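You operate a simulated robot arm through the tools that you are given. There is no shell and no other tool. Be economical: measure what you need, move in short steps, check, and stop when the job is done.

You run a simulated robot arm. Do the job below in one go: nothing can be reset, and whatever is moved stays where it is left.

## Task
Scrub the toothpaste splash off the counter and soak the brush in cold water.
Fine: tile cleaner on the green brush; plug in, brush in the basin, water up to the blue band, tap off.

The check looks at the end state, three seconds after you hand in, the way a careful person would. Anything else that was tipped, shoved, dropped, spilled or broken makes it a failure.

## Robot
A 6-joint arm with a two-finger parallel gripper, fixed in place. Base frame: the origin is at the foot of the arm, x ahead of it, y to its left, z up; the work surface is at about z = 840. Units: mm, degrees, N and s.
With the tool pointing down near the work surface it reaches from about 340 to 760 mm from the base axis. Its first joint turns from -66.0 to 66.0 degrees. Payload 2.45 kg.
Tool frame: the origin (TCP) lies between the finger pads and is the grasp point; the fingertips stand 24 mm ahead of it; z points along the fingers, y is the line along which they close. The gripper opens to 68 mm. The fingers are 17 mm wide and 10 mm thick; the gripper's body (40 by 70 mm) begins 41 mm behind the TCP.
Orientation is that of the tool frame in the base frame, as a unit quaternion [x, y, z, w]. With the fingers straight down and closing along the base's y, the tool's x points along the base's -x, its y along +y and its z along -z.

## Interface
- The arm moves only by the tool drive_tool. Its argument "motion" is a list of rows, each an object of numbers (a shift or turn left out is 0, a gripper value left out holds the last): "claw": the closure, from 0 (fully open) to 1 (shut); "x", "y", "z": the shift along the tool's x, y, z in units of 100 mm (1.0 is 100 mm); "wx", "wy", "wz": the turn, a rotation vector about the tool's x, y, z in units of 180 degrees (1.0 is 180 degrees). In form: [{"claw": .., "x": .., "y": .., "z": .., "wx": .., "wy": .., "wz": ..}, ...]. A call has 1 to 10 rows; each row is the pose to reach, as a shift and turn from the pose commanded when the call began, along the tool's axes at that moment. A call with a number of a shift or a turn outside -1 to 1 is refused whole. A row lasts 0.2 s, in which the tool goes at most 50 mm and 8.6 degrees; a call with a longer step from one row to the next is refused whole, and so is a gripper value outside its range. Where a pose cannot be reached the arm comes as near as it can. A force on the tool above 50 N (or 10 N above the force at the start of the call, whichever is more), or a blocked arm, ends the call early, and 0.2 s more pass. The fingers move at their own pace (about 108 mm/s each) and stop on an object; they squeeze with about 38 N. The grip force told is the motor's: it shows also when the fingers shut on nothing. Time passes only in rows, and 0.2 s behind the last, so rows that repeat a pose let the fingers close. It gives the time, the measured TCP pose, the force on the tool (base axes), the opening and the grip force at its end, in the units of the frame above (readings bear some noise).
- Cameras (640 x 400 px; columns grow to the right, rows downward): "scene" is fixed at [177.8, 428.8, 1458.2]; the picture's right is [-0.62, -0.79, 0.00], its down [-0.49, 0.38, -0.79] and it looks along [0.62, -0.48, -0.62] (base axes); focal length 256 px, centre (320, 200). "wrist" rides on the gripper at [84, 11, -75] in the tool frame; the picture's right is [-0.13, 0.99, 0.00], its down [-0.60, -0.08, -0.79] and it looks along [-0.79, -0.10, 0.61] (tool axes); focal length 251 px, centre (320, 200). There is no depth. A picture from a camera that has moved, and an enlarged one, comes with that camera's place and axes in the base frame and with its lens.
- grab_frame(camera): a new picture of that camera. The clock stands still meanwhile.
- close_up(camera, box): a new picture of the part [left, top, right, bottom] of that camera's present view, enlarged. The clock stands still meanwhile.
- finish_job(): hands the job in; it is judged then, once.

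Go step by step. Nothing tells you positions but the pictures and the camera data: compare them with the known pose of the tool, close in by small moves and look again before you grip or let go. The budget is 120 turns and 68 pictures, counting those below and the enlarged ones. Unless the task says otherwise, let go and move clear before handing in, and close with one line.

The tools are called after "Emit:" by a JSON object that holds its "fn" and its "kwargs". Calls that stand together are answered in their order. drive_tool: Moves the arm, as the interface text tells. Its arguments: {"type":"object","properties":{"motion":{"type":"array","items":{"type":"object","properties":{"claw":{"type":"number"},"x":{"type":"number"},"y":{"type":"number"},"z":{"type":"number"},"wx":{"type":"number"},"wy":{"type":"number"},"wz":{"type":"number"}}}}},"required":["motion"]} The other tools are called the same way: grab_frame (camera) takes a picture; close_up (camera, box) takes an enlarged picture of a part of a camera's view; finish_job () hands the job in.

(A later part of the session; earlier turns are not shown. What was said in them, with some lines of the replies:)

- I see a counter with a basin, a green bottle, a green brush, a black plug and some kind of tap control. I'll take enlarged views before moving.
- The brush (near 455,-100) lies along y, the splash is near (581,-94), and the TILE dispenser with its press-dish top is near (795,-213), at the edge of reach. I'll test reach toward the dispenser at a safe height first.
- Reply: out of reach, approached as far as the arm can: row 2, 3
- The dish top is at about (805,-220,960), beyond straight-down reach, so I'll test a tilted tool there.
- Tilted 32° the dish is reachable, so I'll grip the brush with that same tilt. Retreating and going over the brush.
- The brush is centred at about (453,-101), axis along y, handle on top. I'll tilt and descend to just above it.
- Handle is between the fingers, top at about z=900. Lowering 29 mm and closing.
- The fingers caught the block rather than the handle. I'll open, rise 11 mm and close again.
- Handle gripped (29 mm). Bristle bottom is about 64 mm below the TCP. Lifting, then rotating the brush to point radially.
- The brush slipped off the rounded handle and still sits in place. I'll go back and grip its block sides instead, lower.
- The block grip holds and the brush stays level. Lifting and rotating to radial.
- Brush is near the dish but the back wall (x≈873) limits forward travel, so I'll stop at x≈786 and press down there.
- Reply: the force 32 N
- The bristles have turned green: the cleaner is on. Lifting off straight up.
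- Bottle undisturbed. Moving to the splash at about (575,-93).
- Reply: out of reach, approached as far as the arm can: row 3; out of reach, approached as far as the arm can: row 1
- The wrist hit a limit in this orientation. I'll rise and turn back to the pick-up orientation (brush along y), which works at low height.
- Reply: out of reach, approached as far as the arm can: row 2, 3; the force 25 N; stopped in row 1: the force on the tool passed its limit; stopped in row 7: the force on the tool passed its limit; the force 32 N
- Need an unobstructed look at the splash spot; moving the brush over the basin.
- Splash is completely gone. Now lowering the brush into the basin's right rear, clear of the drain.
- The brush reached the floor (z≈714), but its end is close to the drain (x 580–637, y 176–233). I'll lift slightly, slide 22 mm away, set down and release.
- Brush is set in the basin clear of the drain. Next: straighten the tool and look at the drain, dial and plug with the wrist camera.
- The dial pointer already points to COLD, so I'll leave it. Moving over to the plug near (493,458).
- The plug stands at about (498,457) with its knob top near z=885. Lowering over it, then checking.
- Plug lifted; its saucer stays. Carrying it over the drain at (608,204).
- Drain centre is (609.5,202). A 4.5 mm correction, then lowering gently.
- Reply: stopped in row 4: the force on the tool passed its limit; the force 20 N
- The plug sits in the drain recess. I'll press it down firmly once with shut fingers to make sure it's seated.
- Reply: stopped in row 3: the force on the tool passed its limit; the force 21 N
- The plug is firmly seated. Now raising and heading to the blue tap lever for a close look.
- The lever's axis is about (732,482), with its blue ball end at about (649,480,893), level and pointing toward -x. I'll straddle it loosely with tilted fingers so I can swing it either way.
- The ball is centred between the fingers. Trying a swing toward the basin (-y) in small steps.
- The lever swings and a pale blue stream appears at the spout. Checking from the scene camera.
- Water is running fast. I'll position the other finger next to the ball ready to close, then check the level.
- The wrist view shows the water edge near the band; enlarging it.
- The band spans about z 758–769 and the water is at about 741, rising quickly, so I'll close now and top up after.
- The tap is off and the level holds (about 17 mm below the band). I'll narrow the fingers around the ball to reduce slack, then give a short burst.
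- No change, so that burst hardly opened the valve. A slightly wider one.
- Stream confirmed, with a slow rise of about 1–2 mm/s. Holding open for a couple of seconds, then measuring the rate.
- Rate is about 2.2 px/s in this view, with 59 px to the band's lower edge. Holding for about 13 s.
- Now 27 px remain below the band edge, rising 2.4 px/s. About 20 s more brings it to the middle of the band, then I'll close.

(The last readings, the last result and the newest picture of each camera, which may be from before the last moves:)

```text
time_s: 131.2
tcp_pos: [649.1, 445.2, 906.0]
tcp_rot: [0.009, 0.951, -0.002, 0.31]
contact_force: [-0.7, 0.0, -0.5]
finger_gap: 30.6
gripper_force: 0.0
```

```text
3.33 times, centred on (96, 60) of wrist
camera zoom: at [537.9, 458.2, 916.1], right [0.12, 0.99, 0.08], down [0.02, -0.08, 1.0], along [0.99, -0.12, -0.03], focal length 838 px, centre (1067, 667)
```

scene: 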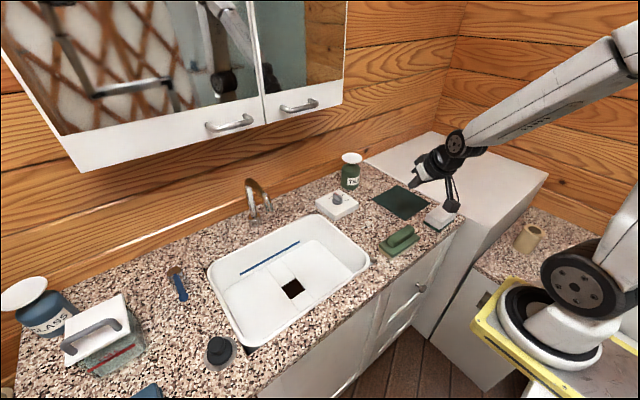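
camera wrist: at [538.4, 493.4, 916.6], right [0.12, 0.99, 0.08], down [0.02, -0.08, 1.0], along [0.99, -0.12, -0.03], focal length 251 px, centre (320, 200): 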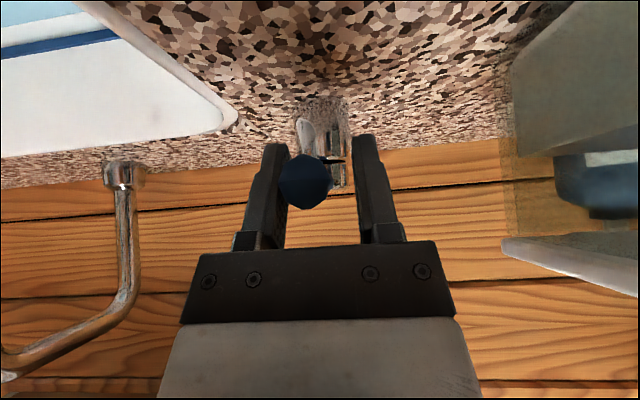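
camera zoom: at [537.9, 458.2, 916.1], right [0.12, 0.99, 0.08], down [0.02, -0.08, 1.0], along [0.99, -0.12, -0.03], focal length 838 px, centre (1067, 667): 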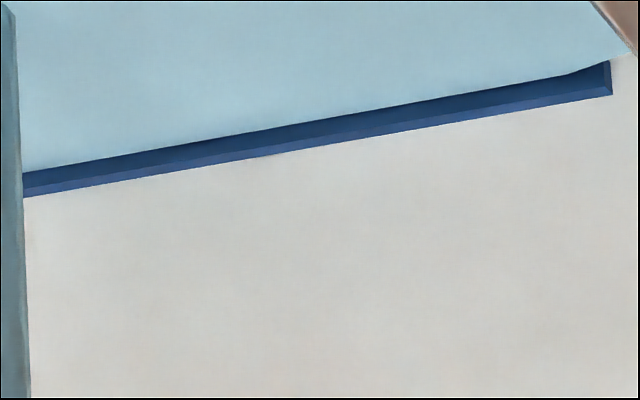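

The water now stands about mid-band. Closing the lever.

Emit:
{"fn": "drive_tool", "kwargs": {"motion": [{"y": 0.18}, {"y": 0.345}, {"y": 0.345}]}}

Emit:
{"fn": "close_up", "kwargs": {"camera": "scene", "box": [160, 150, 420, 330]}}

```text
time_s: 132.0
tcp_pos: [649.5, 479.9, 905.8]
tcp_rot: [0.01, 0.951, -0.004, 0.31]
contact_force: [0.1, 0.8, 0.1]
finger_gap: 30.5
gripper_force: 0.2
```

```text
2.22 times, centred on (290, 240) of scene
camera zoom: at [177.8, 428.8, 1458.2], right [-0.62, -0.79, 0.0], down [-0.49, 0.38, -0.79], along [0.62, -0.48, -0.62], focal length 568 px, centre (387, 111)
```

zoom: 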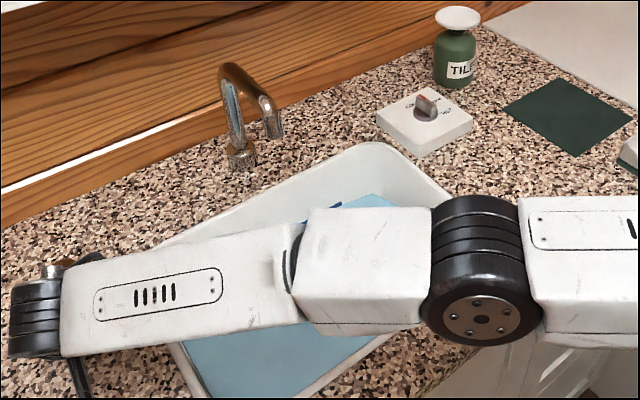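

The stream has stopped. I'll open the fingers and back away without touching the lever, then check.

Emit:
{"fn": "drive_tool", "kwargs": {"motion": [{"y": -0.03, "claw": 0.55}, {"y": -0.03, "claw": 0.25}, {"y": -0.03, "claw": 0.25}, {"y": -0.03, "z": -0.2}, {"y": -0.03, "z": -0.6}, {"y": -0.03, "z": -1.0}]}}

Emit:
{"fn": "drive_tool", "kwargs": {"motion": [{"z": -0.4}, {"z": -0.8, "y": -0.2}, {"z": -1.0, "y": -0.6}, {"z": -1.0, "y": -1.0}]}}

Emit:
{"fn": "drive_tool", "kwargs": {"motion": [{"y": -0.45}, {"y": -0.95, "x": 0.2}]}}

Emit:
{"fn": "drive_tool", "kwargs": {"motion": [{"y": -0.45}, {"y": -0.95}]}}

Emit:
{"fn": "drive_tool", "kwargs": {"motion": [{"y": -0.45}, {"y": -0.95}]}}

Emit:
{"fn": "drive_tool", "kwargs": {"motion": [{"y": -0.45}, {"y": -0.95}]}}

Emit:
{"fn": "grab_frame", "kwargs": {"camera": "scene"}}

```text
time_s: 133.4
tcp_pos: [590.5, 476.5, 985.4]
tcp_rot: [0.01, 0.951, -0.002, 0.309]
contact_force: [0.3, -0.4, 1.4]
finger_gap: 50.9
gripper_force: 0.0
```

```text
time_s: 134.4
tcp_pos: [529.7, 377.7, 1067.5]
tcp_rot: [0.009, 0.951, -0.003, 0.309]
contact_force: [-0.4, -0.1, -0.6]
finger_gap: 51.3
gripper_force: 0.2
```

```text
refused: row 2 steps farther than a row can; nothing moved
```

```text
time_s: 135.0
tcp_pos: [527.2, 282.8, 1066.3]
tcp_rot: [0.009, 0.951, -0.002, 0.31]
contact_force: [-0.6, -0.4, -0.3]
finger_gap: 51.2
gripper_force: 0.0
```

```text
time_s: 135.6
tcp_pos: [527.2, 188.4, 1066.7]
tcp_rot: [0.009, 0.951, -0.002, 0.31]
contact_force: [-0.7, -0.8, 0.5]
finger_gap: 51.0
gripper_force: 0.1
```

```text
time_s: 136.2
tcp_pos: [526.4, 93.1, 1067.0]
tcp_rot: [0.008, 0.951, -0.002, 0.309]
contact_force: [0.2, -0.3, 0.1]
finger_gap: 51.0
gripper_force: 0.1
```

```text
1 pictures are left
```

scene: 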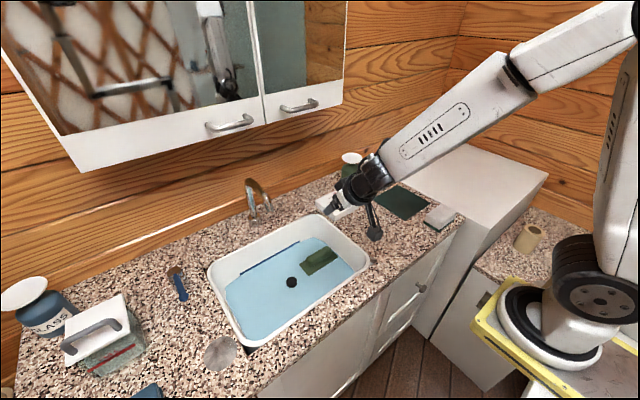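

Everything looks in place; one last enlarged check of the basin and tap.

Emit:
{"fn": "close_up", "kwargs": {"camera": "scene", "box": [160, 170, 384, 330]}}

```text
2.50 times, centred on (272, 250) of scene
camera zoom: at [177.8, 428.9, 1458.2], right [-0.62, -0.79, 0.0], down [-0.49, 0.38, -0.79], along [0.62, -0.48, -0.62], focal length 639 px, centre (440, 75)
```

zoom: 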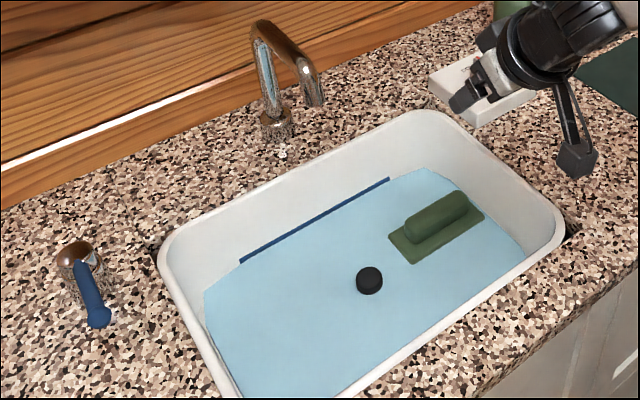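

The water is at the blue band, the tap is off, and the plug and brush are in the basin. The counter is clean and the arm is clear, so I'm handing in.

Emit:
{"fn": "finish_job", "kwargs": {}}

```text
The job is handed in.
```

The toothpaste splash is scrubbed off with tile cleaner on the green brush. The brush is now soaking in the plugged basin, with cold water at the blue band and the tap off.
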